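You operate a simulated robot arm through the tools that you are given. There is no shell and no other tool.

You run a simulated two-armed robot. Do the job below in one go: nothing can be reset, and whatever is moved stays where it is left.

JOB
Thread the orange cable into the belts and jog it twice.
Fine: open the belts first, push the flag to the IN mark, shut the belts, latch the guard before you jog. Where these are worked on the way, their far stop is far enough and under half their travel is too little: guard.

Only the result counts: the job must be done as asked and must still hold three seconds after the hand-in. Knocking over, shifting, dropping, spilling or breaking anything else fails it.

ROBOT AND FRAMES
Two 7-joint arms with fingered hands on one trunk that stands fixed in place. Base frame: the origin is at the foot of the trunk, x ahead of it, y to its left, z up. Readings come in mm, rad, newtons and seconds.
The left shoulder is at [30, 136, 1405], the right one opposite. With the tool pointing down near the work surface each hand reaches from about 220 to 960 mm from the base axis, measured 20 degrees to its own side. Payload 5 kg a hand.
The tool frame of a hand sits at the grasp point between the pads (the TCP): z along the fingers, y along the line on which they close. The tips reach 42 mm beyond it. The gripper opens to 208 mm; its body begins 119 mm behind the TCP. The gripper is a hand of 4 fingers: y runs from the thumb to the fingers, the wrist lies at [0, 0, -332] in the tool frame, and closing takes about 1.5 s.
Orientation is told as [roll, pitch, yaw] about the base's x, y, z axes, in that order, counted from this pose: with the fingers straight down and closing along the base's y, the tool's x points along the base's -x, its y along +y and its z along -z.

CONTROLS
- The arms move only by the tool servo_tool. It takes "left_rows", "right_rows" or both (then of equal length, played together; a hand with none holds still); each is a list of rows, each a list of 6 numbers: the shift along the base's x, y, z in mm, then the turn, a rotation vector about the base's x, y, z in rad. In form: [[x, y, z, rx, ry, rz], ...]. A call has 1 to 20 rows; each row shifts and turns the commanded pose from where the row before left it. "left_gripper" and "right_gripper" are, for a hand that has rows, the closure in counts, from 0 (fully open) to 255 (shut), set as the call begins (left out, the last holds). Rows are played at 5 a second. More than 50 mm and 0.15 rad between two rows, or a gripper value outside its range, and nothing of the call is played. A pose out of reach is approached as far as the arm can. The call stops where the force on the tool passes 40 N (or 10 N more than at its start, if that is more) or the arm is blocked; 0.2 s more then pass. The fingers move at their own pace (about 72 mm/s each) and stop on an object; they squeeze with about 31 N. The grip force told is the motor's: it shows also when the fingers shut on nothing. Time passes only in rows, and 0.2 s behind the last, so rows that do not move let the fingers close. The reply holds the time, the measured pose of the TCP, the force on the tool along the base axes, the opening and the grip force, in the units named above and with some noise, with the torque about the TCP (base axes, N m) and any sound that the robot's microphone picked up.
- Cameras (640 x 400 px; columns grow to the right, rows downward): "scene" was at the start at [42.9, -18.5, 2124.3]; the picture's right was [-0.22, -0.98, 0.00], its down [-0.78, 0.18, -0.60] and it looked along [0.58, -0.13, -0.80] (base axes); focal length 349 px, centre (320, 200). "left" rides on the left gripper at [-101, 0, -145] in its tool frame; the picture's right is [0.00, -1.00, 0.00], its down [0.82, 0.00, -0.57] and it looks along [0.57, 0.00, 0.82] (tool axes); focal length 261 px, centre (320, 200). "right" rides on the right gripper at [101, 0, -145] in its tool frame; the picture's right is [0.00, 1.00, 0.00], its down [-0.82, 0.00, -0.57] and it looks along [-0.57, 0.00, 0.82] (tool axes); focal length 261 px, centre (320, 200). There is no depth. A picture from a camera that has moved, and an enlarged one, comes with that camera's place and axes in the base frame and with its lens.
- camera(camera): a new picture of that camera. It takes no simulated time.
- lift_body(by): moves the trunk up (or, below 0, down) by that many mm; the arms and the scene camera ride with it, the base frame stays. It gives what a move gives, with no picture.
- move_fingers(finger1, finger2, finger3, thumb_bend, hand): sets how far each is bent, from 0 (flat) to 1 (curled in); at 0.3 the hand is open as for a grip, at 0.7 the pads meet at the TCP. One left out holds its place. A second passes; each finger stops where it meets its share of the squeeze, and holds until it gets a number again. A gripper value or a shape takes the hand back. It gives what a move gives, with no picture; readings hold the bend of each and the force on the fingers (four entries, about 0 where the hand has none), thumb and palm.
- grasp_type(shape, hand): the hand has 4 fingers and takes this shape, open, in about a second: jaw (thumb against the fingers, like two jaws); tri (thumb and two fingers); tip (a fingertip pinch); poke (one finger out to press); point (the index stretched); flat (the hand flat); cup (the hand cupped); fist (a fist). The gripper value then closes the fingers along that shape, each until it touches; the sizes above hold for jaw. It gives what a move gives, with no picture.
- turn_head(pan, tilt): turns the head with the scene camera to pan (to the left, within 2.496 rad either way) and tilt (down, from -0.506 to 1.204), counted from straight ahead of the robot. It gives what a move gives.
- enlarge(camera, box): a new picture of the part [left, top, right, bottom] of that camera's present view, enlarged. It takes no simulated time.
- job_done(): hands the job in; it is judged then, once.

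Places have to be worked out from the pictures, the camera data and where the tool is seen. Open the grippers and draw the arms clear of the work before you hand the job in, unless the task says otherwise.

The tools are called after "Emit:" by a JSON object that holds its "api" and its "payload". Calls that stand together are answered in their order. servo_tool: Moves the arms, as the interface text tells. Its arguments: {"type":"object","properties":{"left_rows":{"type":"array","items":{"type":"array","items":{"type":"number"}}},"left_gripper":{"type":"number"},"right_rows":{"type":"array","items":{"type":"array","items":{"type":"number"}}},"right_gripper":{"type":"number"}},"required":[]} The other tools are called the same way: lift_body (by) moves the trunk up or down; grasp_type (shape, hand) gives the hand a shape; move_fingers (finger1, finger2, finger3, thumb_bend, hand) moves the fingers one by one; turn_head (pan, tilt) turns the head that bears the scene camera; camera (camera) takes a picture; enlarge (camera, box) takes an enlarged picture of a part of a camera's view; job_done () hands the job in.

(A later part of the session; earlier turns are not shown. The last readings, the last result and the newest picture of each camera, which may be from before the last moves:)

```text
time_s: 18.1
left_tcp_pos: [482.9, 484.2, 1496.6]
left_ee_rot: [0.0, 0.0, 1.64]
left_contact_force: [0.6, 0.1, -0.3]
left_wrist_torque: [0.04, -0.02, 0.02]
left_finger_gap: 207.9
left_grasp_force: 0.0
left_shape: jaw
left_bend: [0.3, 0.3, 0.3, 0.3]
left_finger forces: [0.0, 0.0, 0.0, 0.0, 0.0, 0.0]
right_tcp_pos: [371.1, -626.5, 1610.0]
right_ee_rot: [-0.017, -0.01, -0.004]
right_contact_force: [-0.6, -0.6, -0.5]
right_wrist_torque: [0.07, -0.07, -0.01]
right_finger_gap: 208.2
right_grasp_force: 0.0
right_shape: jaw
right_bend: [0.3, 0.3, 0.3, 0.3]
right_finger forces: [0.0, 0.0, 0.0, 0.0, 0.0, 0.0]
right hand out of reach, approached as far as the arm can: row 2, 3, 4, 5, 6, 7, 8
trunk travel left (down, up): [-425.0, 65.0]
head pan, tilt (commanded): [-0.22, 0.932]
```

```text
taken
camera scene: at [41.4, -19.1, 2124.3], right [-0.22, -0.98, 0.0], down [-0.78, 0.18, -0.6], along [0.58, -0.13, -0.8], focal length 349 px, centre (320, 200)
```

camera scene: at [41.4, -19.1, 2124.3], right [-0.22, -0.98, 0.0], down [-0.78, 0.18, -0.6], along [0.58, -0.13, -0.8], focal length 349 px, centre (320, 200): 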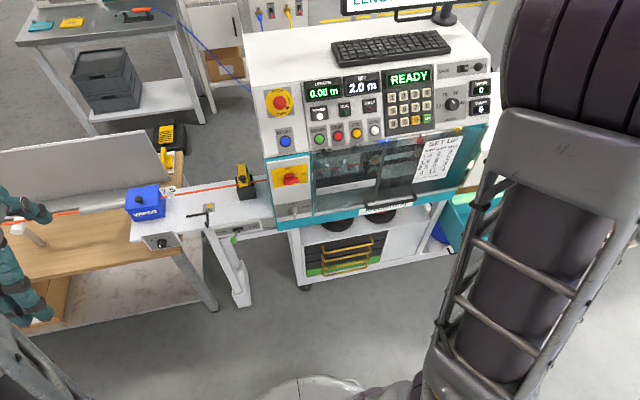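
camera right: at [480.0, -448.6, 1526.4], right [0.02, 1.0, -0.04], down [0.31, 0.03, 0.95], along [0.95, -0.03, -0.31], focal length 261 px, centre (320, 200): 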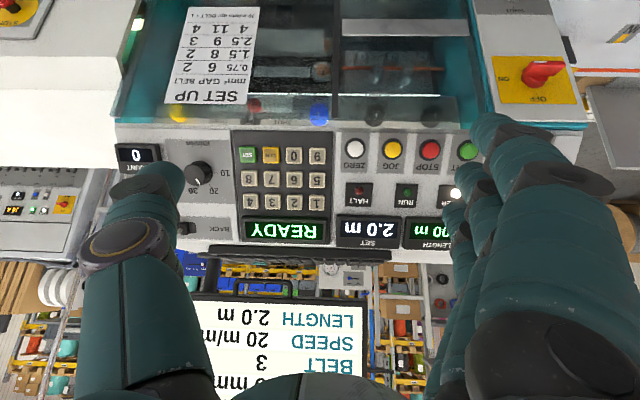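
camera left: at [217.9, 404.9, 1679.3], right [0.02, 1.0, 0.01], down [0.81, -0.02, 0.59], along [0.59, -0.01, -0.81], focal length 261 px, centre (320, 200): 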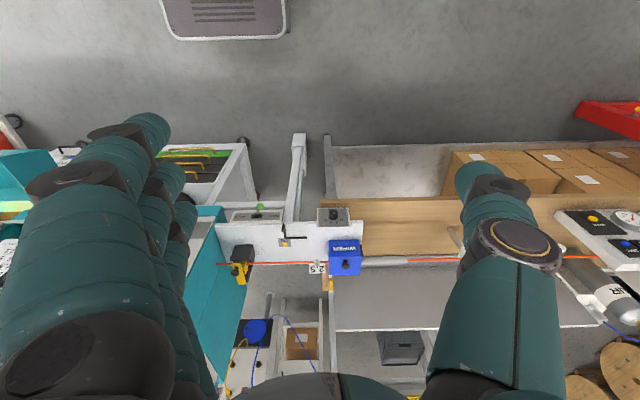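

The right arm is still elbow-forward because the wrist is high above the shoulder. I try stretching it forward above the machine's front (clear of everything), so it can relax into a lower elbow posture.

Emit:
{"api": "servo_tool", "payload": {"right_rows": [[30, 0, 0, 0, 0, 0], [35, 0, 0, 0, 0, 0], [35, 0, 0, 0, 0, 0], [35, 0, 0, 0, 0, 0], [35, 0, 0, 0, 0, 0], [35, 0, 0, 0, 0, 0], [35, 0, 0, 0, 0, 0], [35, 0, 0, 0, 0, 0], [35, 0, 0, 0, 0, 0], [30, 0, 0, 0, 0, 0]]}}

Emit:
{"api": "camera", "payload": {"camera": "scene"}}

```text
time_s: 20.3
left_tcp_pos: [484.8, 486.7, 1497.2]
left_ee_rot: [0.0, -0.001, 1.64]
left_contact_force: [0.5, -0.4, 0.3]
left_wrist_torque: [0.01, 0.02, 0.0]
left_finger_gap: 207.9
left_grasp_force: 0.1
left_shape: jaw
left_bend: [0.3, 0.3, 0.3, 0.3]
left_finger forces: [0.0, 0.0, 0.1, 0.0, 0.0, 0.2]
right_tcp_pos: [518.4, -520.9, 1644.9]
right_ee_rot: [-0.014, -0.006, -0.004]
right_contact_force: [0.4, -0.2, -0.5]
right_wrist_torque: [0.0, 0.03, -0.03]
right_finger_gap: 208.0
right_grasp_force: 0.0
right_shape: jaw
right_bend: [0.3, 0.3, 0.3, 0.3]
right_finger forces: [0.0, 0.0, 0.0, 0.1, 0.0, 0.0]
right hand out of reach, approached as far as the arm can: row 1, 2, 3, 4, 5, 6, 7, 8, 9, 10
trunk travel left (down, up): [-425.0, 65.0]
head pan, tilt (commanded): [-0.22, 0.932]
```

```text
taken
camera scene: at [42.9, -18.3, 2124.2], right [-0.22, -0.98, 0.0], down [-0.78, 0.18, -0.6], along [0.58, -0.13, -0.8], focal length 349 px, centre (320, 200)
```

scene: 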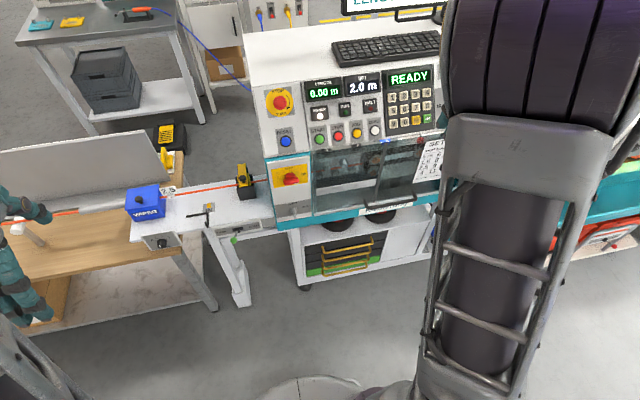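

The trouble is that a downward hand at z≈1600 puts the wrist far above the shoulder; a forward-pitched hand at lower height is more natural. I pitch the right hand forward while advancing and lowering it in front of the machine.

Emit:
{"api": "servo_tool", "payload": {"right_rows": [[12, 0, -12, 0, -0.1, 0], [12, 0, -12, 0, -0.1, 0], [12, 0, -12, 0, -0.1, 0], [12, 0, -12, 0, -0.1, 0], [12, 0, -12, 0, -0.1, 0], [12, 0, -12, 0, -0.1, 0], [12, 0, -12, 0, -0.1, 0], [12, 0, -12, 0, -0.1, 0], [12, 0, -15, 0, -0.1, 0], [12, 0, -15, 0, -0.1, 0], [12, 0, -15, 0, -0.1, 0], [12, 0, -15, 0, -0.1, 0]]}}

Emit:
{"api": "camera", "payload": {"camera": "scene"}}

Emit:
{"api": "camera", "payload": {"camera": "right"}}

```text
time_s: 22.9
left_tcp_pos: [486.7, 482.9, 1495.9]
left_ee_rot: [-0.001, -0.001, 1.637]
left_contact_force: [0.4, -0.5, 0.3]
left_wrist_torque: [0.13, 0.12, 0.01]
left_finger_gap: 208.2
left_grasp_force: 0.1
left_shape: jaw
left_bend: [0.3, 0.3, 0.3, 0.3]
left_finger forces: [0.1, 0.1, 0.1, 0.0, 0.1, 0.0]
right_tcp_pos: [662.8, -524.6, 1488.2]
right_ee_rot: [-0.003, -1.202, -0.016]
right_contact_force: [0.3, -0.7, 0.0]
right_wrist_torque: [0.06, 0.04, 0.05]
right_finger_gap: 207.8
right_grasp_force: 0.1
right_shape: jaw
right_bend: [0.3, 0.3, 0.3, 0.3]
right_finger forces: [0.0, 0.0, 0.0, 0.0, 0.0, 0.0]
trunk travel left (down, up): [-425.0, 65.0]
head pan, tilt (commanded): [-0.22, 0.932]
```

```text
taken
camera scene: at [44.9, -20.7, 2124.2], right [-0.22, -0.98, 0.0], down [-0.78, 0.18, -0.6], along [0.58, -0.13, -0.8], focal length 349 px, centre (320, 200)
```

scene: 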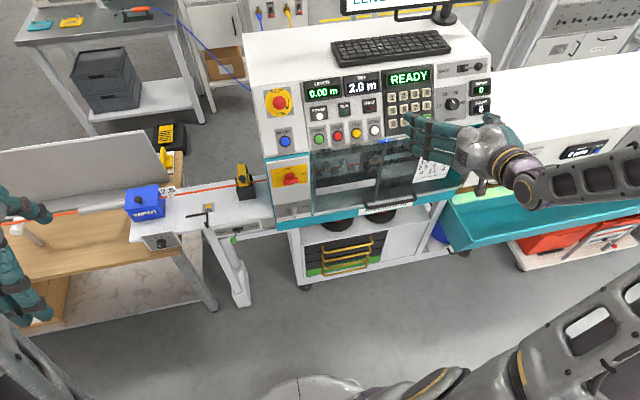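

```text
taken
camera right: at [490.9, -520.6, 1446.5], right [0.02, 1.0, 0.0], down [-0.24, 0.0, 0.97], along [0.97, -0.02, 0.24], focal length 261 px, centre (320, 200)
```

right: 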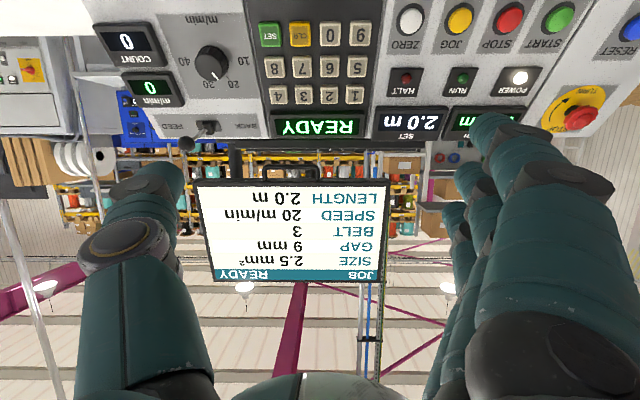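

The right arm is now in a natural posture with the elbow out to the side. I lower the hand to about z 1150 for a straight view of the guard front.

Emit:
{"api": "servo_tool", "payload": {"right_rows": [[0, 0, -40, 0, 0, 0], [0, 0, -40, 0, 0, 0], [0, 0, -40, 0, 0, 0], [0, 0, -40, 0, 0, 0], [0, 0, -40, 0, 0, 0], [0, 0, -40, 0, 0.1, 0], [0, 0, -40, 0, 0.1, 0], [0, 0, -40, 0, 0.1, 0]]}}

Emit:
{"api": "camera", "payload": {"camera": "scene"}}

Emit:
{"api": "camera", "payload": {"camera": "right"}}

Emit:
{"api": "enlarge", "payload": {"camera": "right", "box": [120, 0, 480, 220]}}

```text
time_s: 24.7
left_tcp_pos: [486.0, 484.6, 1495.9]
left_ee_rot: [0.001, 0.001, 1.638]
left_contact_force: [-0.1, -0.8, 0.5]
left_wrist_torque: [0.02, 0.1, 0.0]
left_finger_gap: 207.9
left_grasp_force: 0.0
left_shape: jaw
left_bend: [0.3, 0.3, 0.3, 0.3]
left_finger forces: [0.0, 0.0, 0.1, 0.0, 0.1, 0.0]
right_tcp_pos: [663.4, -520.9, 1169.8]
right_ee_rot: [-0.01, -0.901, -0.005]
right_contact_force: [1.0, -0.4, -1.0]
right_wrist_torque: [0.02, 0.07, 0.06]
right_finger_gap: 207.9
right_grasp_force: 0.2
right_shape: jaw
right_bend: [0.3, 0.3, 0.3, 0.3]
right_finger forces: [0.0, 0.0, 0.0, 0.0, 0.0, 0.0]
trunk travel left (down, up): [-425.0, 65.0]
head pan, tilt (commanded): [-0.22, 0.932]
```

```text
taken
camera scene: at [45.1, -18.5, 2124.2], right [-0.22, -0.98, 0.0], down [-0.78, 0.18, -0.6], along [0.58, -0.13, -0.8], focal length 349 px, centre (320, 200)
```

scene: 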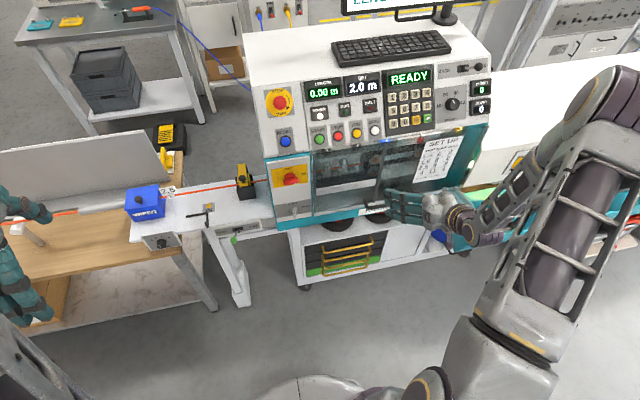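

```text
taken
camera right: at [486.1, -518.0, 1180.0], right [0.02, 1.0, 0.0], down [0.06, 0.0, 1.0], along [1.0, -0.02, -0.06], focal length 261 px, centre (320, 200)
```

right: 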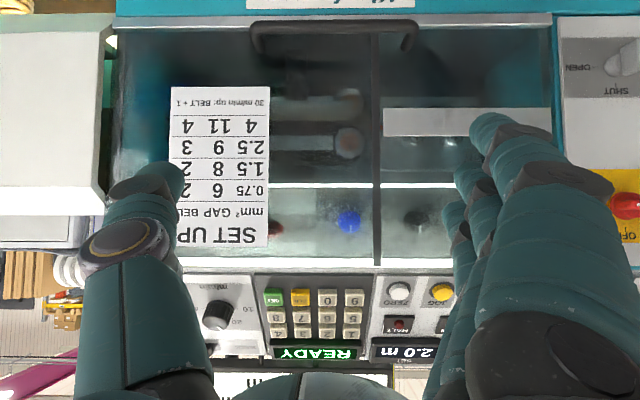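

```text
1.78 times, centred on (300, 110) of right
camera zoom: at [486.1, -518.0, 1180.0], right [0.02, 1.0, 0.0], down [0.06, 0.0, 1.0], along [1.0, -0.02, -0.06], focal length 463 px, centre (356, 360)
```

zoom: 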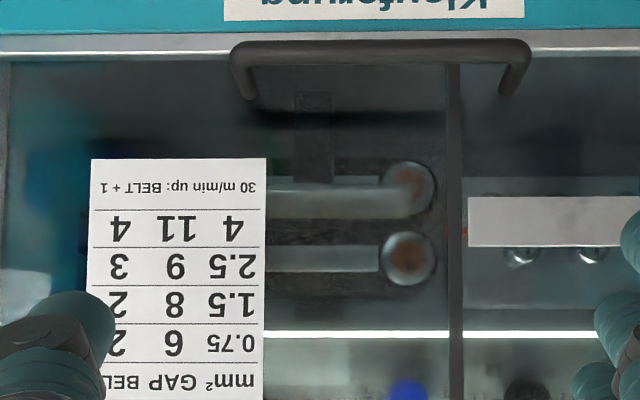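

The guard is a vertical glass pane about y -190…-804, z 930…1245, with the U-handle at its foot. I look for its latch and hinge with strong enlargements from the scene camera.

Emit:
{"api": "enlarge", "payload": {"camera": "scene", "box": [300, 120, 480, 225]}}

Emit:
{"api": "enlarge", "payload": {"camera": "scene", "box": [400, 115, 490, 175]}}

Emit:
{"api": "enlarge", "payload": {"camera": "scene", "box": [300, 170, 420, 240]}}

Emit:
{"api": "enlarge", "payload": {"camera": "scene", "box": [265, 150, 345, 230]}}

```text
3.56 times, centred on (390, 172) of scene
camera zoom: at [45.1, -18.5, 2124.2], right [-0.22, -0.98, 0.0], down [-0.78, 0.18, -0.6], along [0.58, -0.13, -0.8], focal length 1240 px, centre (71, 298)
```

zoom: 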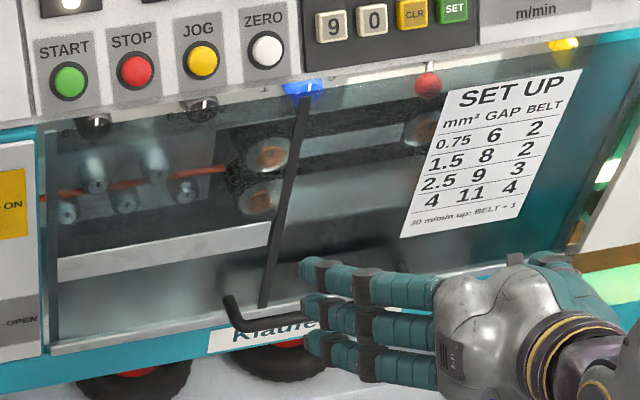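

```text
6.67 times, centred on (445, 145) of scene
camera zoom: at [45.1, -18.5, 2124.2], right [-0.22, -0.98, 0.0], down [-0.78, 0.18, -0.6], along [0.58, -0.13, -0.8], focal length 2324 px, centre (-513, 567)
```

zoom: 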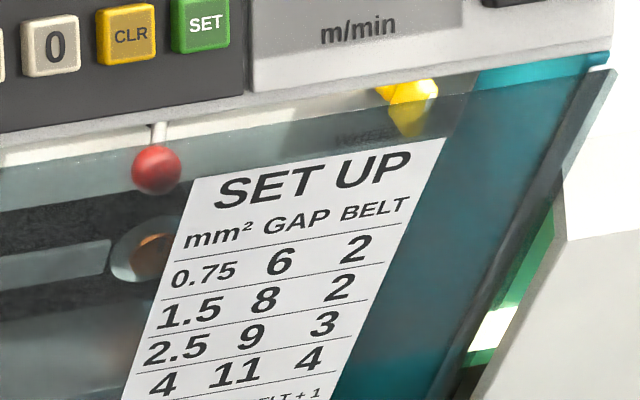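

```text
5.33 times, centred on (360, 205) of scene
camera zoom: at [45.1, -18.5, 2124.2], right [-0.22, -0.98, 0.0], down [-0.78, 0.18, -0.6], along [0.58, -0.13, -0.8], focal length 1859 px, centre (107, 173)
```

zoom: 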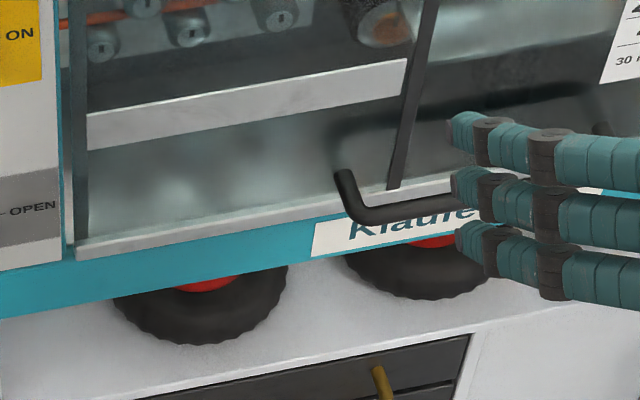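

```text
5.00 times, centred on (305, 190) of scene
camera zoom: at [45.1, -18.5, 2124.2], right [-0.22, -0.98, 0.0], down [-0.78, 0.18, -0.6], along [0.58, -0.13, -0.8], focal length 1743 px, centre (395, 250)
```

zoom: 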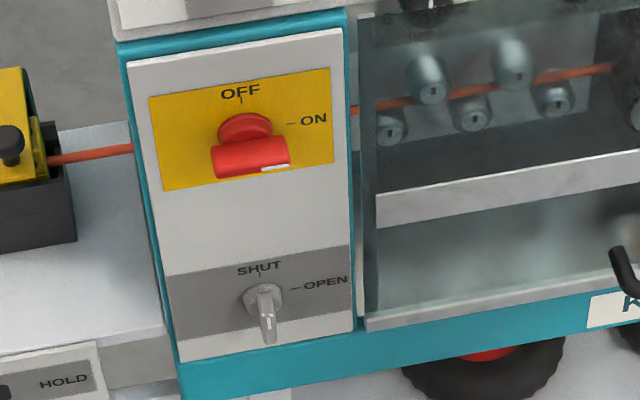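

The strip above the glass carries two mm dials, a blue BELT knob, a red-ball OPEN/SHUT lever and a yellow knob with a dim label. I shift the right hand to -y to look at that strip straight on.

Emit:
{"api": "servo_tool", "payload": {"right_rows": [[0, -30, 10, 0, -0.1, 0], [0, -30, 10, 0, -0.1, 0], [0, -30, 10, 0, 0, 0], [0, -30, 10, 0, 0, 0], [0, 0, 0, 0, 0, 0]]}}

Emit:
{"api": "camera", "payload": {"camera": "right"}}

Emit:
{"api": "enlarge", "payload": {"camera": "right", "box": [180, 100, 460, 260]}}

```text
time_s: 25.9
left_tcp_pos: [484.0, 486.2, 1496.9]
left_ee_rot: [0.0, 0.0, 1.639]
left_contact_force: [-0.1, -0.4, -0.1]
left_wrist_torque: [-0.05, 0.02, 0.02]
left_finger_gap: 208.1
left_grasp_force: 0.0
left_shape: jaw
left_bend: [0.3, 0.3, 0.3, 0.3]
left_finger forces: [0.0, 0.0, 0.1, 0.1, 0.1, 0.1]
right_tcp_pos: [663.3, -640.7, 1210.5]
right_ee_rot: [-0.008, -1.102, -0.008]
right_contact_force: [-0.5, 0.1, -0.3]
right_wrist_torque: [0.0, 0.02, -0.01]
right_finger_gap: 207.9
right_grasp_force: 0.0
right_shape: jaw
right_bend: [0.3, 0.3, 0.3, 0.3]
right_finger forces: [0.0, 0.0, 0.1, 0.1, 0.0, 0.0]
trunk travel left (down, up): [-425.0, 65.0]
head pan, tilt (commanded): [-0.22, 0.932]
```

```text
taken
camera right: at [487.1, -637.2, 1186.3], right [0.02, 1.0, 0.0], down [-0.14, 0.0, 0.99], along [0.99, -0.02, 0.14], focal length 261 px, centre (320, 200)
```

right: 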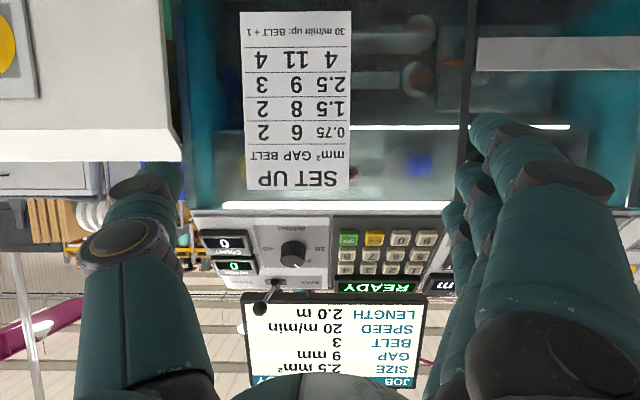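

```text
2.29 times, centred on (320, 180) of right
camera zoom: at [487.1, -637.2, 1186.3], right [0.02, 1.0, 0.0], down [-0.14, 0.0, 0.99], along [0.99, -0.02, 0.14], focal length 596 px, centre (320, 246)
```

zoom: 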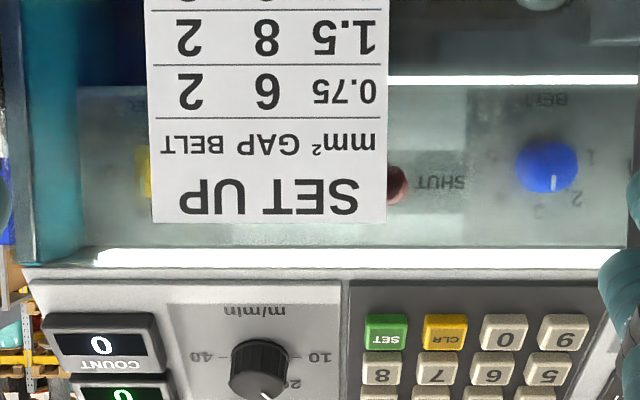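

From level, the red lever's SHUT side reads clearly and everything on that strip lies behind the glass. I enlarge the strip labels further from the scene camera, and take the silver lever's surroundings too.

Emit:
{"api": "enlarge", "payload": {"camera": "scene", "box": [415, 120, 475, 150]}}

Emit:
{"api": "enlarge", "payload": {"camera": "scene", "box": [375, 120, 435, 160]}}

Emit:
{"api": "enlarge", "payload": {"camera": "scene", "box": [275, 190, 325, 230]}}

Emit:
{"api": "enlarge", "payload": {"camera": "right", "box": [180, 0, 480, 180]}}

```text
10.67 times, centred on (445, 135) of scene
camera zoom: at [43.4, -17.7, 2124.2], right [-0.22, -0.98, 0.0], down [-0.78, 0.18, -0.6], along [0.58, -0.13, -0.8], focal length 3718 px, centre (-1013, 893)
```

zoom: 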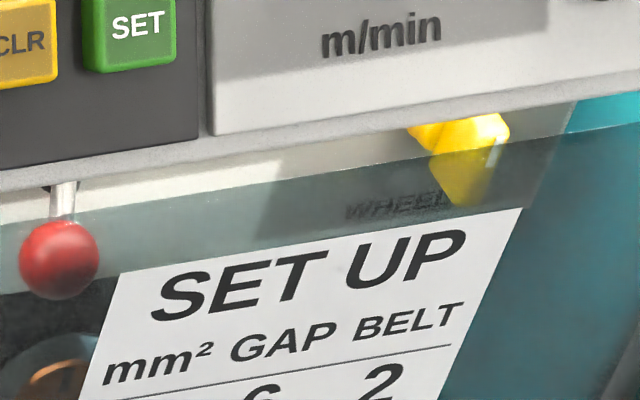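

```text
10.00 times, centred on (405, 140) of scene
camera zoom: at [43.4, -17.7, 2124.2], right [-0.22, -0.98, 0.0], down [-0.78, 0.18, -0.6], along [0.58, -0.13, -0.8], focal length 3486 px, centre (-530, 800)
```

zoom: 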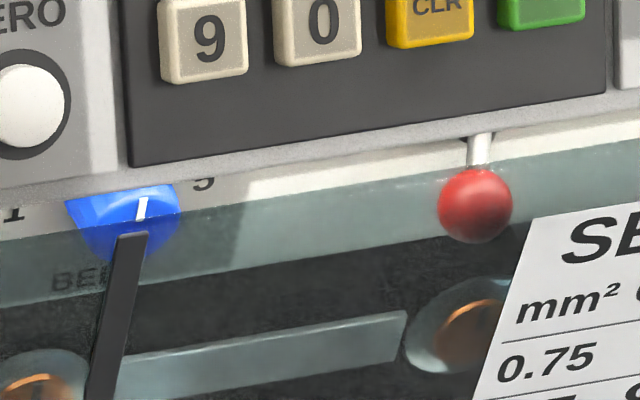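

```text
10.00 times, centred on (300, 210) of scene
camera zoom: at [43.4, -17.7, 2124.2], right [-0.22, -0.98, 0.0], down [-0.78, 0.18, -0.6], along [0.58, -0.13, -0.8], focal length 3486 px, centre (520, 100)
```

zoom: 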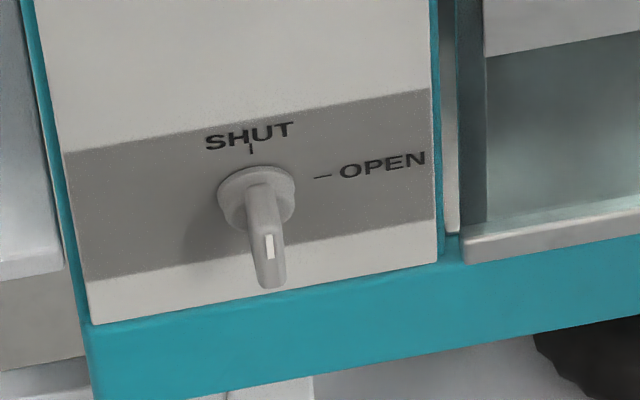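

```text
2.13 times, centred on (330, 90) of right
camera zoom: at [487.1, -637.2, 1186.3], right [0.02, 1.0, 0.0], down [-0.14, 0.0, 0.99], along [0.99, -0.02, 0.14], focal length 556 px, centre (299, 435)
```

zoom: 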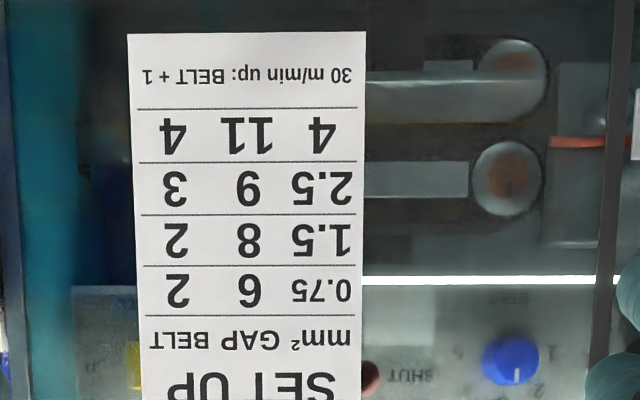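

The yellow knob is labelled WHEEL, the blue one BELT, and the red-ball lever beside them must be the belts' OPEN/SHUT. To see the silver SHUT–OPEN lever side-on, I lower the right hand and yaw it to look towards +y.

Emit:
{"api": "servo_tool", "payload": {"right_rows": [[-3, 36, -20, 0, 0, 0.1], [-3, 36, -20, 0, 0, 0.1], [-3, 36, -20, 0, 0, 0.1], [-3, 36, -20, 0, 0, 0.1], [-3, 36, -20, 0, 0, 0.1], [-3, 36, -20, 0, 0, 0.1], [-3, 36, -20, 0, 0, 0], [-2, 38, -20, 0, 0, 0]]}}

Emit:
{"api": "camera", "payload": {"camera": "right"}}

Emit:
{"api": "enlarge", "payload": {"camera": "right", "box": [290, 60, 470, 210]}}

Emit:
{"api": "enlarge", "payload": {"camera": "right", "box": [140, 60, 330, 210]}}

```text
time_s: 27.7
left_tcp_pos: [486.1, 487.2, 1495.9]
left_ee_rot: [0.001, 0.0, 1.639]
left_contact_force: [0.2, 1.2, -0.3]
left_wrist_torque: [-0.05, 0.08, 0.0]
left_finger_gap: 208.1
left_grasp_force: 0.1
left_shape: jaw
left_bend: [0.3, 0.3, 0.3, 0.3]
left_finger forces: [0.0, 0.0, 0.1, 0.0, 0.1, 0.0]
right_tcp_pos: [639.1, -351.9, 1049.7]
right_ee_rot: [-0.009, -1.101, 0.593]
right_contact_force: [0.4, -0.4, -0.2]
right_wrist_torque: [0.04, 0.03, 0.08]
right_finger_gap: 207.8
right_grasp_force: 0.0
right_shape: jaw
right_bend: [0.3, 0.3, 0.3, 0.3]
right_finger forces: [0.0, 0.1, 0.0, 0.0, 0.0, 0.0]
trunk travel left (down, up): [-425.0, 65.0]
head pan, tilt (commanded): [-0.22, 0.932]
```

```text
taken
camera right: at [492.3, -447.5, 1025.3], right [-0.55, 0.83, 0.0], down [-0.12, -0.08, 0.99], along [0.83, 0.55, 0.14], focal length 261 px, centre (320, 200)
```

right: 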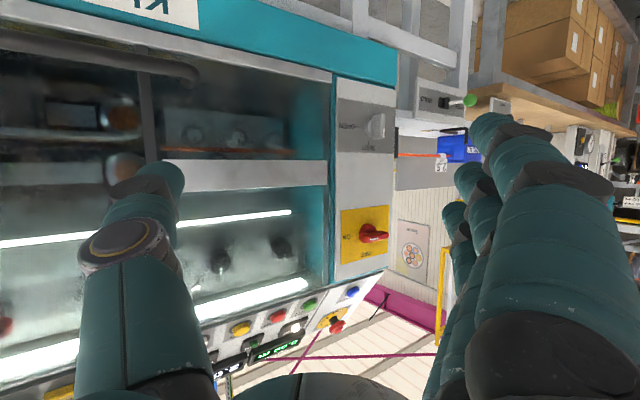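

```text
2.67 times, centred on (380, 135) of right
camera zoom: at [492.3, -447.5, 1025.3], right [-0.55, 0.83, 0.0], down [-0.12, -0.08, 0.99], along [0.83, 0.55, 0.14], focal length 695 px, centre (160, 373)
```

zoom: 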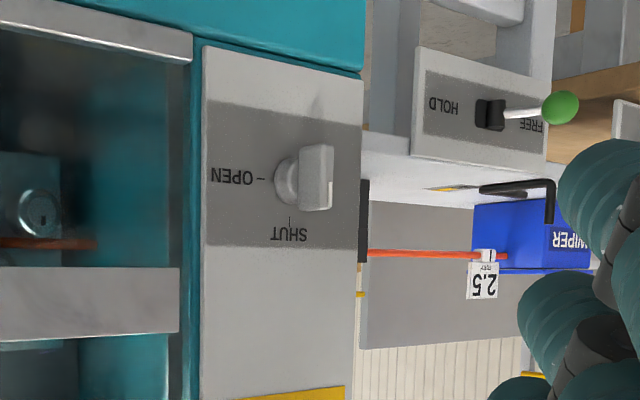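

```text
2.67 times, centred on (235, 135) of right
camera zoom: at [492.3, -447.5, 1025.3], right [-0.55, 0.83, 0.0], down [-0.12, -0.08, 0.99], along [0.83, 0.55, 0.14], focal length 695 px, centre (547, 373)
```

zoom: 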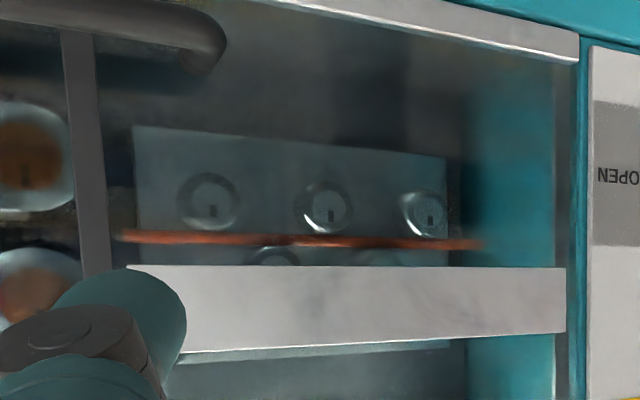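

The silver knob's blade points up to SHUT, the green lever leans to FREE, and the cable end stops just before the belts. I judge the silver knob to be the guard lock and the red-ball lever the belts. I now bring the left hand down to yaw 0 in front of the bench to get ready.

Emit:
{"api": "servo_tool", "payload": {"left_rows": [[10, -19, -36, 0, 0, -0.149], [10, -19, -36, 0, 0, -0.149], [10, -19, -36, 0, 0, -0.149], [10, -19, -36, 0, 0, -0.149], [10, -19, -36, 0, 0, -0.149], [10, -19, -36, 0, 0, -0.149], [10, -19, -36, 0, 0, -0.149], [10, -19, -36, 0, 0, -0.149], [10, -19, -36, 0, 0, -0.149], [10, -19, -36, 0, 0, -0.149], [10, -19, -36, 0, 0, -0.149]]}}

Emit:
{"api": "camera", "payload": {"camera": "scene"}}

```text
time_s: 30.1
left_tcp_pos: [491.0, 470.8, 1470.5]
left_ee_rot: [-0.005, -0.004, 1.526]
left_contact_force: [0.3, -0.1, 0.2]
left_wrist_torque: [0.0, 0.0, 0.02]
left_finger_gap: 207.9
left_grasp_force: 0.0
left_shape: jaw
left_bend: [0.3, 0.3, 0.3, 0.3]
left_finger forces: [0.0, 0.0, 0.0, 0.0, 0.1, 0.0]
left hand out of reach, approached as far as the arm can: row 1, 2, 3, 4, 5, 6, 7, 8, 9, 10, 11
right_tcp_pos: [639.4, -351.4, 1051.0]
right_ee_rot: [-0.007, -1.102, 0.592]
right_contact_force: [-0.5, 0.2, 0.1]
right_wrist_torque: [0.0, 0.0, -0.03]
right_finger_gap: 208.0
right_grasp_force: 0.0
right_shape: jaw
right_bend: [0.3, 0.3, 0.3, 0.3]
right_finger forces: [0.2, 0.0, 0.0, 0.0, 0.0, 0.0]
trunk travel left (down, up): [-425.0, 65.0]
head pan, tilt (commanded): [-0.22, 0.932]
```

```text
taken
camera scene: at [42.8, -18.2, 2124.3], right [-0.22, -0.98, 0.0], down [-0.78, 0.18, -0.6], along [0.58, -0.13, -0.8], focal length 349 px, centre (320, 200)
```

scene: 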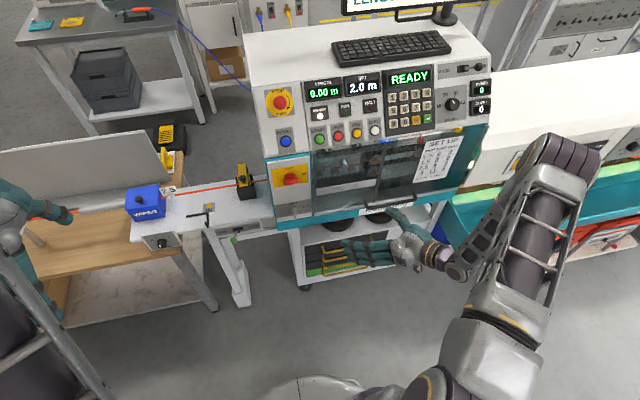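

The left arm hit a joint limit on that combined move. I try yawing it back alone first, without descending.

Emit:
{"api": "servo_tool", "payload": {"left_rows": [[0, 0, 10, 0, 0, -0.14], [0, 0, 10, 0, 0, -0.14], [0, 0, 10, 0, 0, -0.14], [0, 0, 10, 0, 0, -0.14], [0, 0, 10, 0, 0, -0.14], [0, 0, 0, 0, 0, -0.14], [0, 0, 0, 0, 0, -0.14], [0, 0, 0, 0, 0, -0.14], [0, 0, 0, 0, 0, -0.14], [0, 0, 0, 0, 0, -0.14], [0, 0, 0, 0, 0, -0.12]]}}

Emit:
{"api": "camera", "payload": {"camera": "scene"}}

```text
time_s: 32.5
left_tcp_pos: [489.7, 470.1, 1521.0]
left_ee_rot: [-0.006, -0.003, 0.007]
left_contact_force: [-0.1, -0.6, -0.1]
left_wrist_torque: [-0.01, -0.01, -0.01]
left_finger_gap: 207.9
left_grasp_force: 0.0
left_shape: jaw
left_bend: [0.3, 0.3, 0.3, 0.3]
left_finger forces: [0.0, 0.0, 0.0, 0.0, 0.1, 0.0]
right_tcp_pos: [639.6, -351.0, 1049.4]
right_ee_rot: [-0.007, -1.104, 0.591]
right_contact_force: [-0.1, -0.5, -0.2]
right_wrist_torque: [-0.01, 0.03, -0.02]
right_finger_gap: 208.1
right_grasp_force: 0.0
right_shape: jaw
right_bend: [0.3, 0.3, 0.3, 0.3]
right_finger forces: [0.0, 0.0, 0.0, 0.1, 0.0, 0.0]
trunk travel left (down, up): [-425.0, 65.0]
head pan, tilt (commanded): [-0.22, 0.932]
```

```text
taken
camera scene: at [42.9, -18.2, 2124.3], right [-0.22, -0.98, 0.0], down [-0.78, 0.18, -0.6], along [0.58, -0.13, -0.8], focal length 349 px, centre (320, 200)
```

scene: 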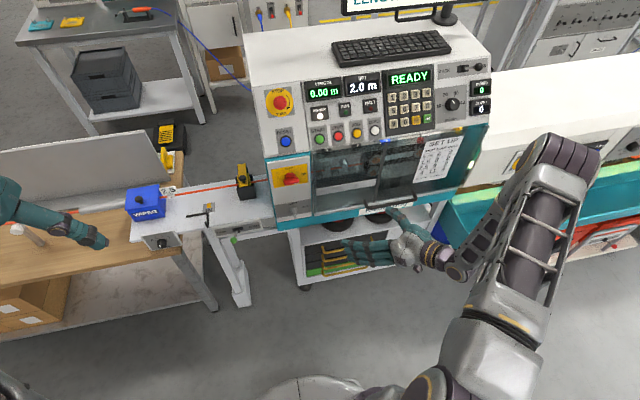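

The left hand is at yaw 0 now. I pitch it forward step by step while advancing, the way that worked for the right arm.

Emit:
{"api": "servo_tool", "payload": {"left_rows": [[16, 4, -5, 0, -0.1, 0], [16, 4, -5, 0, -0.1, 0], [16, 4, -5, 0, -0.1, 0], [16, 4, -5, 0, -0.1, 0], [16, 4, -5, 0, -0.1, 0], [16, 4, -5, 0, -0.1, 0], [16, 4, -5, 0, -0.1, 0], [16, 4, -5, 0, -0.1, 0], [16, 4, -5, 0, -0.1, 0], [16, 4, -5, 0, -0.1, 0], [16, 4, -5, 0, -0.1, 0], [16, 4, -5, 0, -0.1, 0]]}}

Emit:
{"api": "camera", "payload": {"camera": "scene"}}

Emit:
{"api": "camera", "payload": {"camera": "left"}}

```text
time_s: 35.1
left_tcp_pos: [683.7, 520.3, 1461.1]
left_ee_rot: [-0.023, -1.203, 0.02]
left_contact_force: [0.3, 0.4, 0.1]
left_wrist_torque: [-0.03, 0.05, -0.08]
left_finger_gap: 208.0
left_grasp_force: 0.0
left_shape: jaw
left_bend: [0.3, 0.3, 0.3, 0.3]
left_finger forces: [0.1, 0.1, 0.0, 0.0, 0.1, 0.1]
right_tcp_pos: [640.0, -350.3, 1050.1]
right_ee_rot: [-0.009, -1.099, 0.593]
right_contact_force: [0.6, 0.4, -0.8]
right_wrist_torque: [-0.03, 0.05, 0.0]
right_finger_gap: 208.0
right_grasp_force: 0.1
right_shape: jaw
right_bend: [0.3, 0.3, 0.3, 0.3]
right_finger forces: [0.0, 0.0, 0.0, 0.0, 0.0, 0.0]
trunk travel left (down, up): [-425.0, 65.0]
head pan, tilt (commanded): [-0.22, 0.932]
```

```text
taken
camera scene: at [44.8, -17.0, 2124.2], right [-0.22, -0.98, 0.0], down [-0.78, 0.17, -0.6], along [0.58, -0.13, -0.8], focal length 349 px, centre (320, 200)
```

scene: 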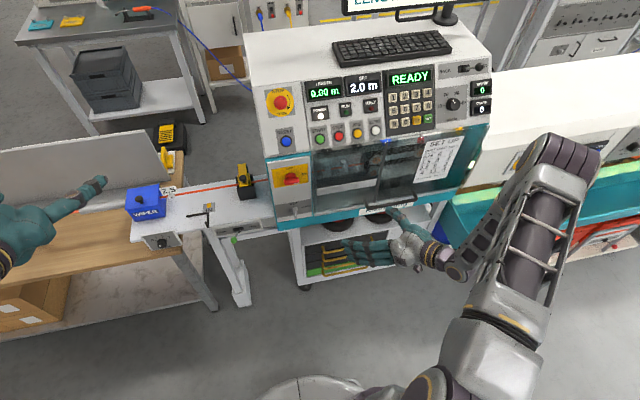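

```text
taken
camera left: at [584.9, 521.4, 1606.4], right [0.0, -1.0, 0.01], down [-0.83, -0.01, -0.56], along [0.56, -0.01, -0.83], focal length 261 px, centre (320, 200)
```

left: 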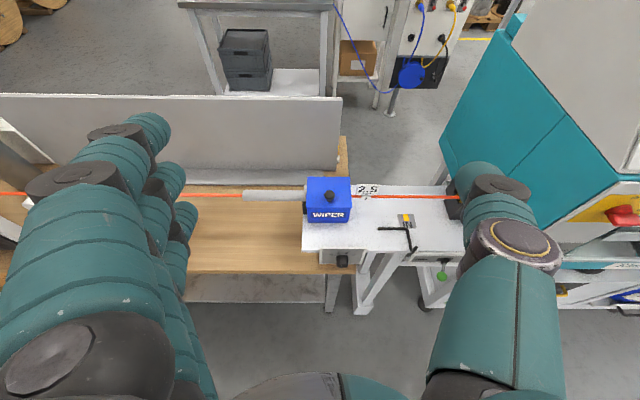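

Both hands are in good postures now. I lower the left hand beside the bench front (keeping short of the table edge at x≈770) and move the right hand aside to the right with its yaw undone.

Emit:
{"api": "servo_tool", "payload": {"left_rows": [[2, 0, -37, 0, -0.1, 0], [2, 0, -37, 0, -0.1, 0], [2, 0, -37, 0, -0.1, 0], [2, 0, -37, 0, 0, 0], [2, 0, -37, 0, 0, 0], [2, 0, -37, 0, 0, 0], [2, 0, -37, 0, 0, 0], [2, 0, -37, 0, 0, 0], [0, 0, -37, 0, 0, 0], [0, 0, -37, 0, 0, 0], [0, 0, -40, 0, 0, 0]], "right_rows": [[0, -20, 5, 0, 0, -0.1], [0, -20, 5, 0, 0, -0.1], [0, -20, 5, 0, 0, -0.1], [0, -20, 5, 0, 0, -0.1], [0, -20, 5, 0, 0, -0.1], [0, -20, 5, 0, 0, -0.09], [0, -20, 5, 0, 0, 0], [0, -20, 5, 0, 0, 0], [0, -20, 5, 0, 0, 0], [0, -20, 5, 0, 0, 0], [0, 0, 0, 0, 0, 0]]}}

Emit:
{"api": "camera", "payload": {"camera": "scene"}}

Emit:
{"api": "camera", "payload": {"camera": "left"}}

```text
time_s: 37.5
left_tcp_pos: [699.6, 520.5, 1050.2]
left_ee_rot: [-0.106, -1.503, 0.1]
left_contact_force: [0.7, 1.5, 0.1]
left_wrist_torque: [0.0, 0.08, -0.13]
left_finger_gap: 208.2
left_grasp_force: 0.1
left_shape: jaw
left_bend: [0.3, 0.3, 0.3, 0.3]
left_finger forces: [0.0, 0.1, 0.1, 0.0, 0.0, 0.1]
right_tcp_pos: [639.5, -550.3, 1101.6]
right_ee_rot: [-0.006, -1.102, 0.005]
right_contact_force: [0.0, 0.2, 0.8]
right_wrist_torque: [-0.03, 0.06, -0.07]
right_finger_gap: 208.1
right_grasp_force: 0.1
right_shape: jaw
right_bend: [0.3, 0.3, 0.3, 0.3]
right_finger forces: [0.0, 0.1, 0.0, 0.0, 0.1, 0.0]
trunk travel left (down, up): [-425.0, 65.0]
head pan, tilt (commanded): [-0.22, 0.932]
```

```text
taken
camera scene: at [43.7, -16.2, 2124.2], right [-0.22, -0.98, 0.0], down [-0.78, 0.17, -0.6], along [0.58, -0.13, -0.8], focal length 349 px, centre (320, 200)
```

scene: 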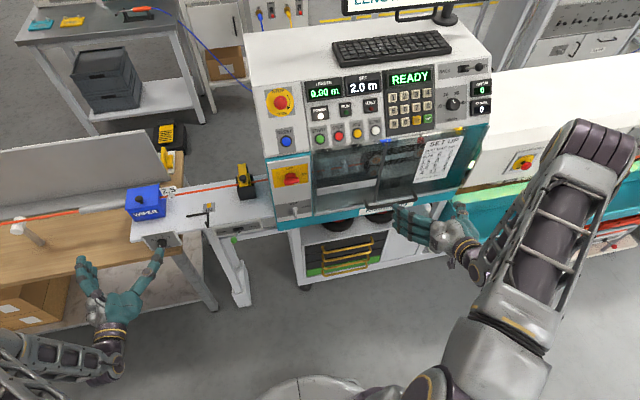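

```text
taken
camera left: at [561.6, 521.6, 1160.0], right [0.0, -1.0, 0.01], down [-0.62, -0.01, -0.78], along [0.78, -0.01, -0.62], focal length 261 px, centre (320, 200)
```

left: 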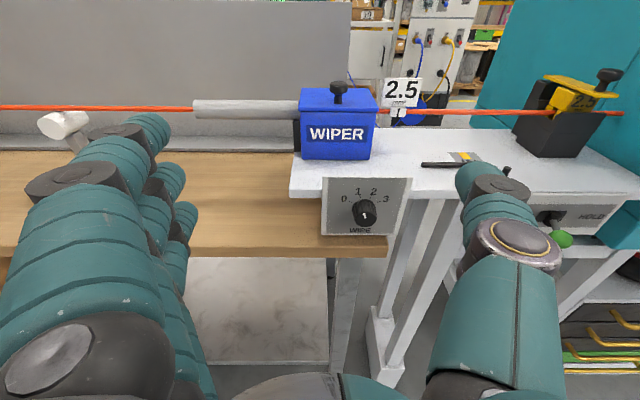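

The left camera now shows the flag, IN mark, clamp and bench clearly. I enlarge the flag region for measurement, then carry the left hand along the bench front to face the silver knob.

Emit:
{"api": "enlarge", "payload": {"camera": "left", "box": [360, 60, 620, 210]}}

Emit:
{"api": "servo_tool", "payload": {"left_rows": [[3, -45, -4, 0, 0, 0], [3, -45, -4, 0, 0, 0], [3, -45, -4, 0, 0, 0], [3, -45, -4, 0, 0, 0], [3, -45, -4, 0, 0, 0], [3, -45, -4, 0, 0, 0], [3, -45, -4, 0, 0, 0], [3, -45, -4, 0, 0, 0], [3, -45, -4, 0, 0, 0], [3, -45, -4, 0, 0, 0], [3, -45, -4, 0, 0, 0], [3, -45, -4, 0, 0, 0], [3, -45, -4, 0, 0, 0]]}}

Emit:
{"api": "camera", "payload": {"camera": "left"}}

Emit:
{"api": "camera", "payload": {"camera": "scene"}}

```text
2.46 times, centred on (490, 135) of left
camera zoom: at [561.6, 521.6, 1160.0], right [0.0, -1.0, 0.01], down [-0.62, -0.01, -0.78], along [0.78, -0.01, -0.62], focal length 642 px, centre (-98, 360)
```

zoom: 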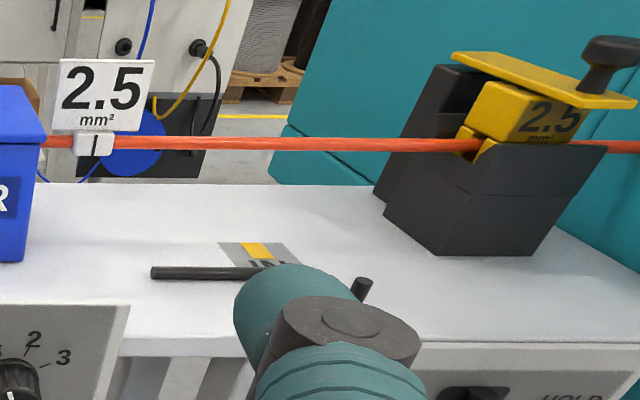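

```text
time_s: 40.3
left_tcp_pos: [737.5, -67.2, 998.9]
left_ee_rot: [-0.078, -1.503, 0.073]
left_contact_force: [0.6, 0.6, 0.2]
left_wrist_torque: [-0.02, 0.0, -0.03]
left_finger_gap: 207.9
left_grasp_force: 0.0
left_shape: jaw
left_bend: [0.3, 0.3, 0.3, 0.3]
left_finger forces: [0.0, 0.0, 0.0, 0.0, 0.0, 0.2]
right_tcp_pos: [639.2, -551.3, 1099.5]
right_ee_rot: [-0.004, -1.103, 0.0]
right_contact_force: [0.5, -1.2, 0.0]
right_wrist_torque: [0.05, -0.03, 0.12]
right_finger_gap: 208.1
right_grasp_force: 0.0
right_shape: jaw
right_bend: [0.3, 0.3, 0.3, 0.3]
right_finger forces: [0.0, 0.1, 0.0, 0.0, 0.0, 0.1]
trunk travel left (down, up): [-425.0, 65.0]
head pan, tilt (commanded): [-0.22, 0.932]
```

```text
taken
camera left: at [600.7, -66.0, 1108.9], right [0.0, -1.0, 0.01], down [-0.62, -0.01, -0.78], along [0.78, -0.01, -0.62], focal length 261 px, centre (320, 200)
```

left: 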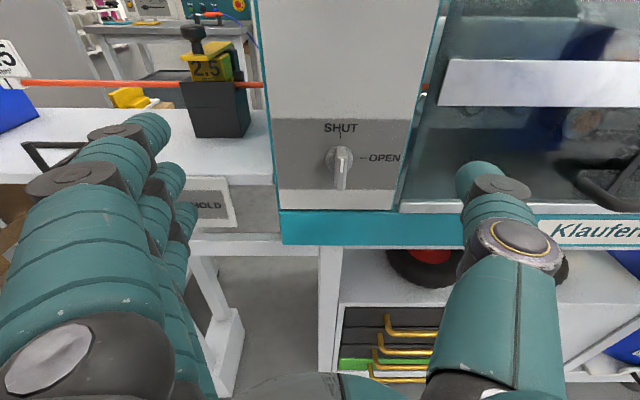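

```text
taken
camera scene: at [43.1, -21.1, 2124.2], right [-0.22, -0.98, 0.0], down [-0.78, 0.18, -0.6], along [0.58, -0.13, -0.8], focal length 349 px, centre (320, 200)
```

scene: 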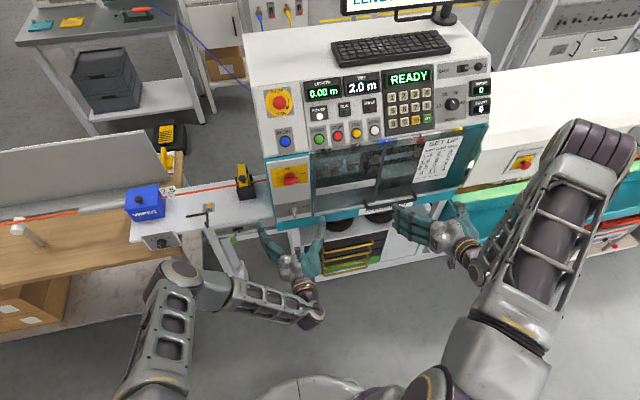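

The silver knob hub is at about [850, -90, 966] and the left hand faces it squarely. I close the left hand partly, align the TCP with the knob axis, and level the fingers.

Emit:
{"api": "servo_tool", "payload": {"left_rows": [[5, -8, -11, 0, -0.02, 0], [5, -8, -11, 0, -0.02, 0], [10, -7, -11, 0, -0.024, 0], [10, 0, 0, 0, 0, 0], [0, 0, 0, 0, 0, 0], [0, 0, 0, 0, 0, 0]], "left_gripper": 150}}

Emit:
{"api": "camera", "payload": {"camera": "left"}}

Emit:
{"api": "enlarge", "payload": {"camera": "left", "box": [240, 80, 420, 260]}}

```text
time_s: 41.7
left_tcp_pos: [767.9, -91.2, 967.5]
left_ee_rot: [-1.211, -1.562, 1.206]
left_contact_force: [-0.1, 0.5, 0.0]
left_wrist_torque: [0.0, -0.02, -0.02]
left_finger_gap: 86.8
left_grasp_force: 0.1
left_shape: jaw
left_bend: [0.73, 0.73, 0.73, 0.7]
left_finger forces: [0.0, 0.1, 0.0, 0.0, 0.1, 0.0]
right_tcp_pos: [639.2, -550.8, 1100.8]
right_ee_rot: [-0.004, -1.104, 0.003]
right_contact_force: [-0.4, -0.4, -0.7]
right_wrist_torque: [0.01, -0.02, -0.01]
right_finger_gap: 208.0
right_grasp_force: 0.0
right_shape: jaw
right_bend: [0.3, 0.3, 0.3, 0.3]
right_finger forces: [0.0, 0.0, 0.0, 0.1, 0.0, 0.0]
trunk travel left (down, up): [-425.0, 65.0]
head pan, tilt (commanded): [-0.22, 0.932]
```

```text
taken
camera left: at [624.2, -88.7, 1067.0], right [-0.01, -1.0, 0.01], down [-0.57, -0.01, -0.82], along [0.82, -0.01, -0.57], focal length 261 px, centre (320, 200)
```

left: 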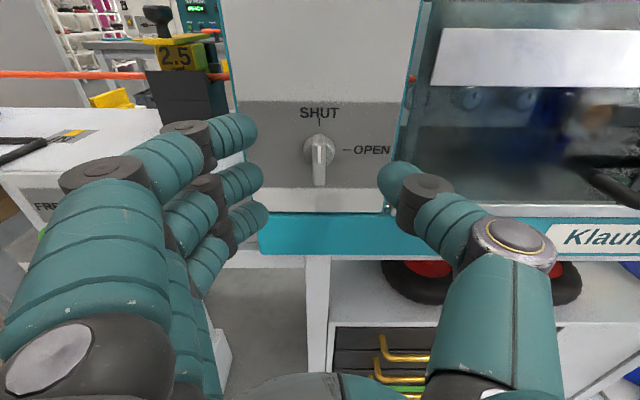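

```text
2.22 times, centred on (330, 170) of left
camera zoom: at [624.2, -88.7, 1067.0], right [-0.01, -1.0, 0.01], down [-0.57, -0.01, -0.82], along [0.82, -0.01, -0.57], focal length 579 px, centre (298, 267)
```

zoom: 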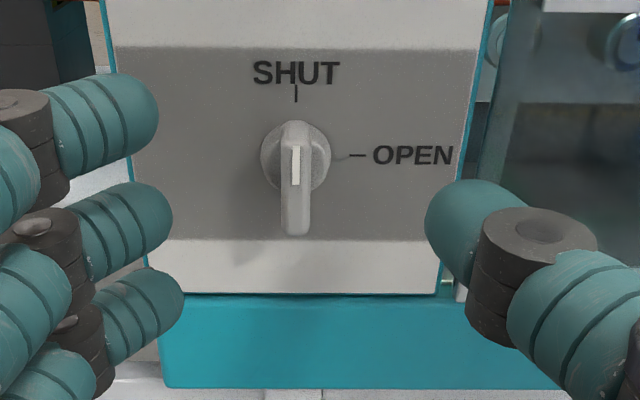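

The knob sits midway between fingers and thumb. I advance 22 mm so that the tips come alongside the blade, then check.

Emit:
{"api": "servo_tool", "payload": {"left_rows": [[8, 0, 0, 0, 0, 0], [8, 0, 2, 0, 0, 0], [6, 0, 2, 0, 0, 0], [0, 0, 0, 0, 0, 0]]}}

Emit:
{"api": "enlarge", "payload": {"camera": "left", "box": [240, 80, 420, 260]}}

Emit:
{"api": "enlarge", "payload": {"camera": "scene", "box": [240, 170, 360, 260]}}

```text
time_s: 42.7
left_tcp_pos: [789.9, -89.7, 970.4]
left_ee_rot: [-1.214, -1.565, 1.207]
left_contact_force: [0.3, -0.5, 0.0]
left_wrist_torque: [-0.01, 0.0, -0.02]
left_finger_gap: 86.3
left_grasp_force: 0.1
left_shape: jaw
left_bend: [0.73, 0.73, 0.73, 0.7]
left_finger forces: [0.1, 0.0, 0.0, 0.0, 0.1, 0.0]
right_tcp_pos: [638.1, -551.5, 1101.0]
right_ee_rot: [-0.007, -1.103, 0.0]
right_contact_force: [-0.3, -0.5, 0.3]
right_wrist_torque: [0.01, -0.01, -0.01]
right_finger_gap: 208.0
right_grasp_force: 0.0
right_shape: jaw
right_bend: [0.3, 0.3, 0.3, 0.3]
right_finger forces: [0.0, 0.1, 0.0, 0.1, 0.0, 0.1]
trunk travel left (down, up): [-425.0, 65.0]
head pan, tilt (commanded): [-0.22, 0.932]
```

```text
2.22 times, centred on (330, 170) of left
camera zoom: at [645.9, -88.2, 1071.0], right [-0.01, -1.0, 0.01], down [-0.57, -0.01, -0.82], along [0.82, -0.01, -0.57], focal length 579 px, centre (298, 267)
```

zoom: 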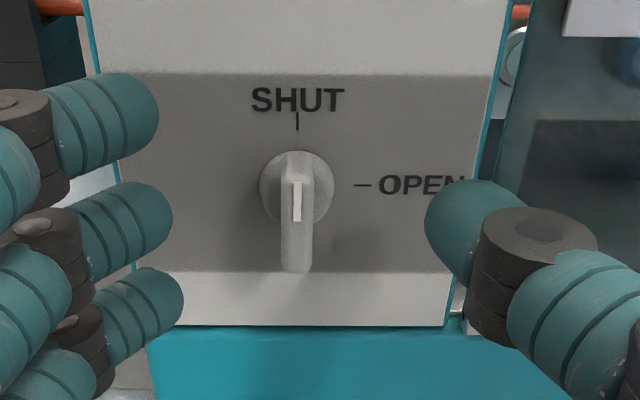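

```text
4.44 times, centred on (300, 215) of scene
camera zoom: at [42.9, -18.7, 2124.3], right [-0.22, -0.98, 0.0], down [-0.78, 0.18, -0.6], along [0.58, -0.13, -0.8], focal length 1549 px, centre (409, 133)
```

zoom: 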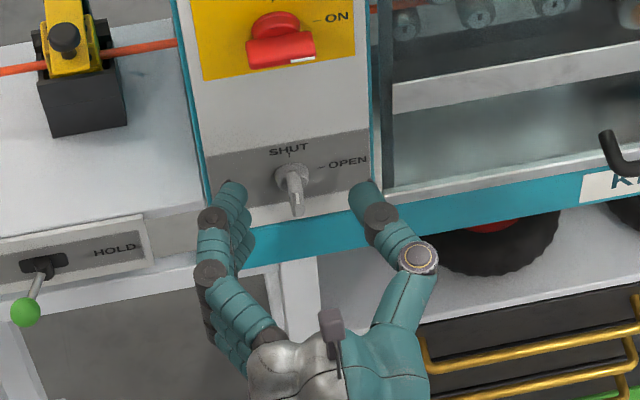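

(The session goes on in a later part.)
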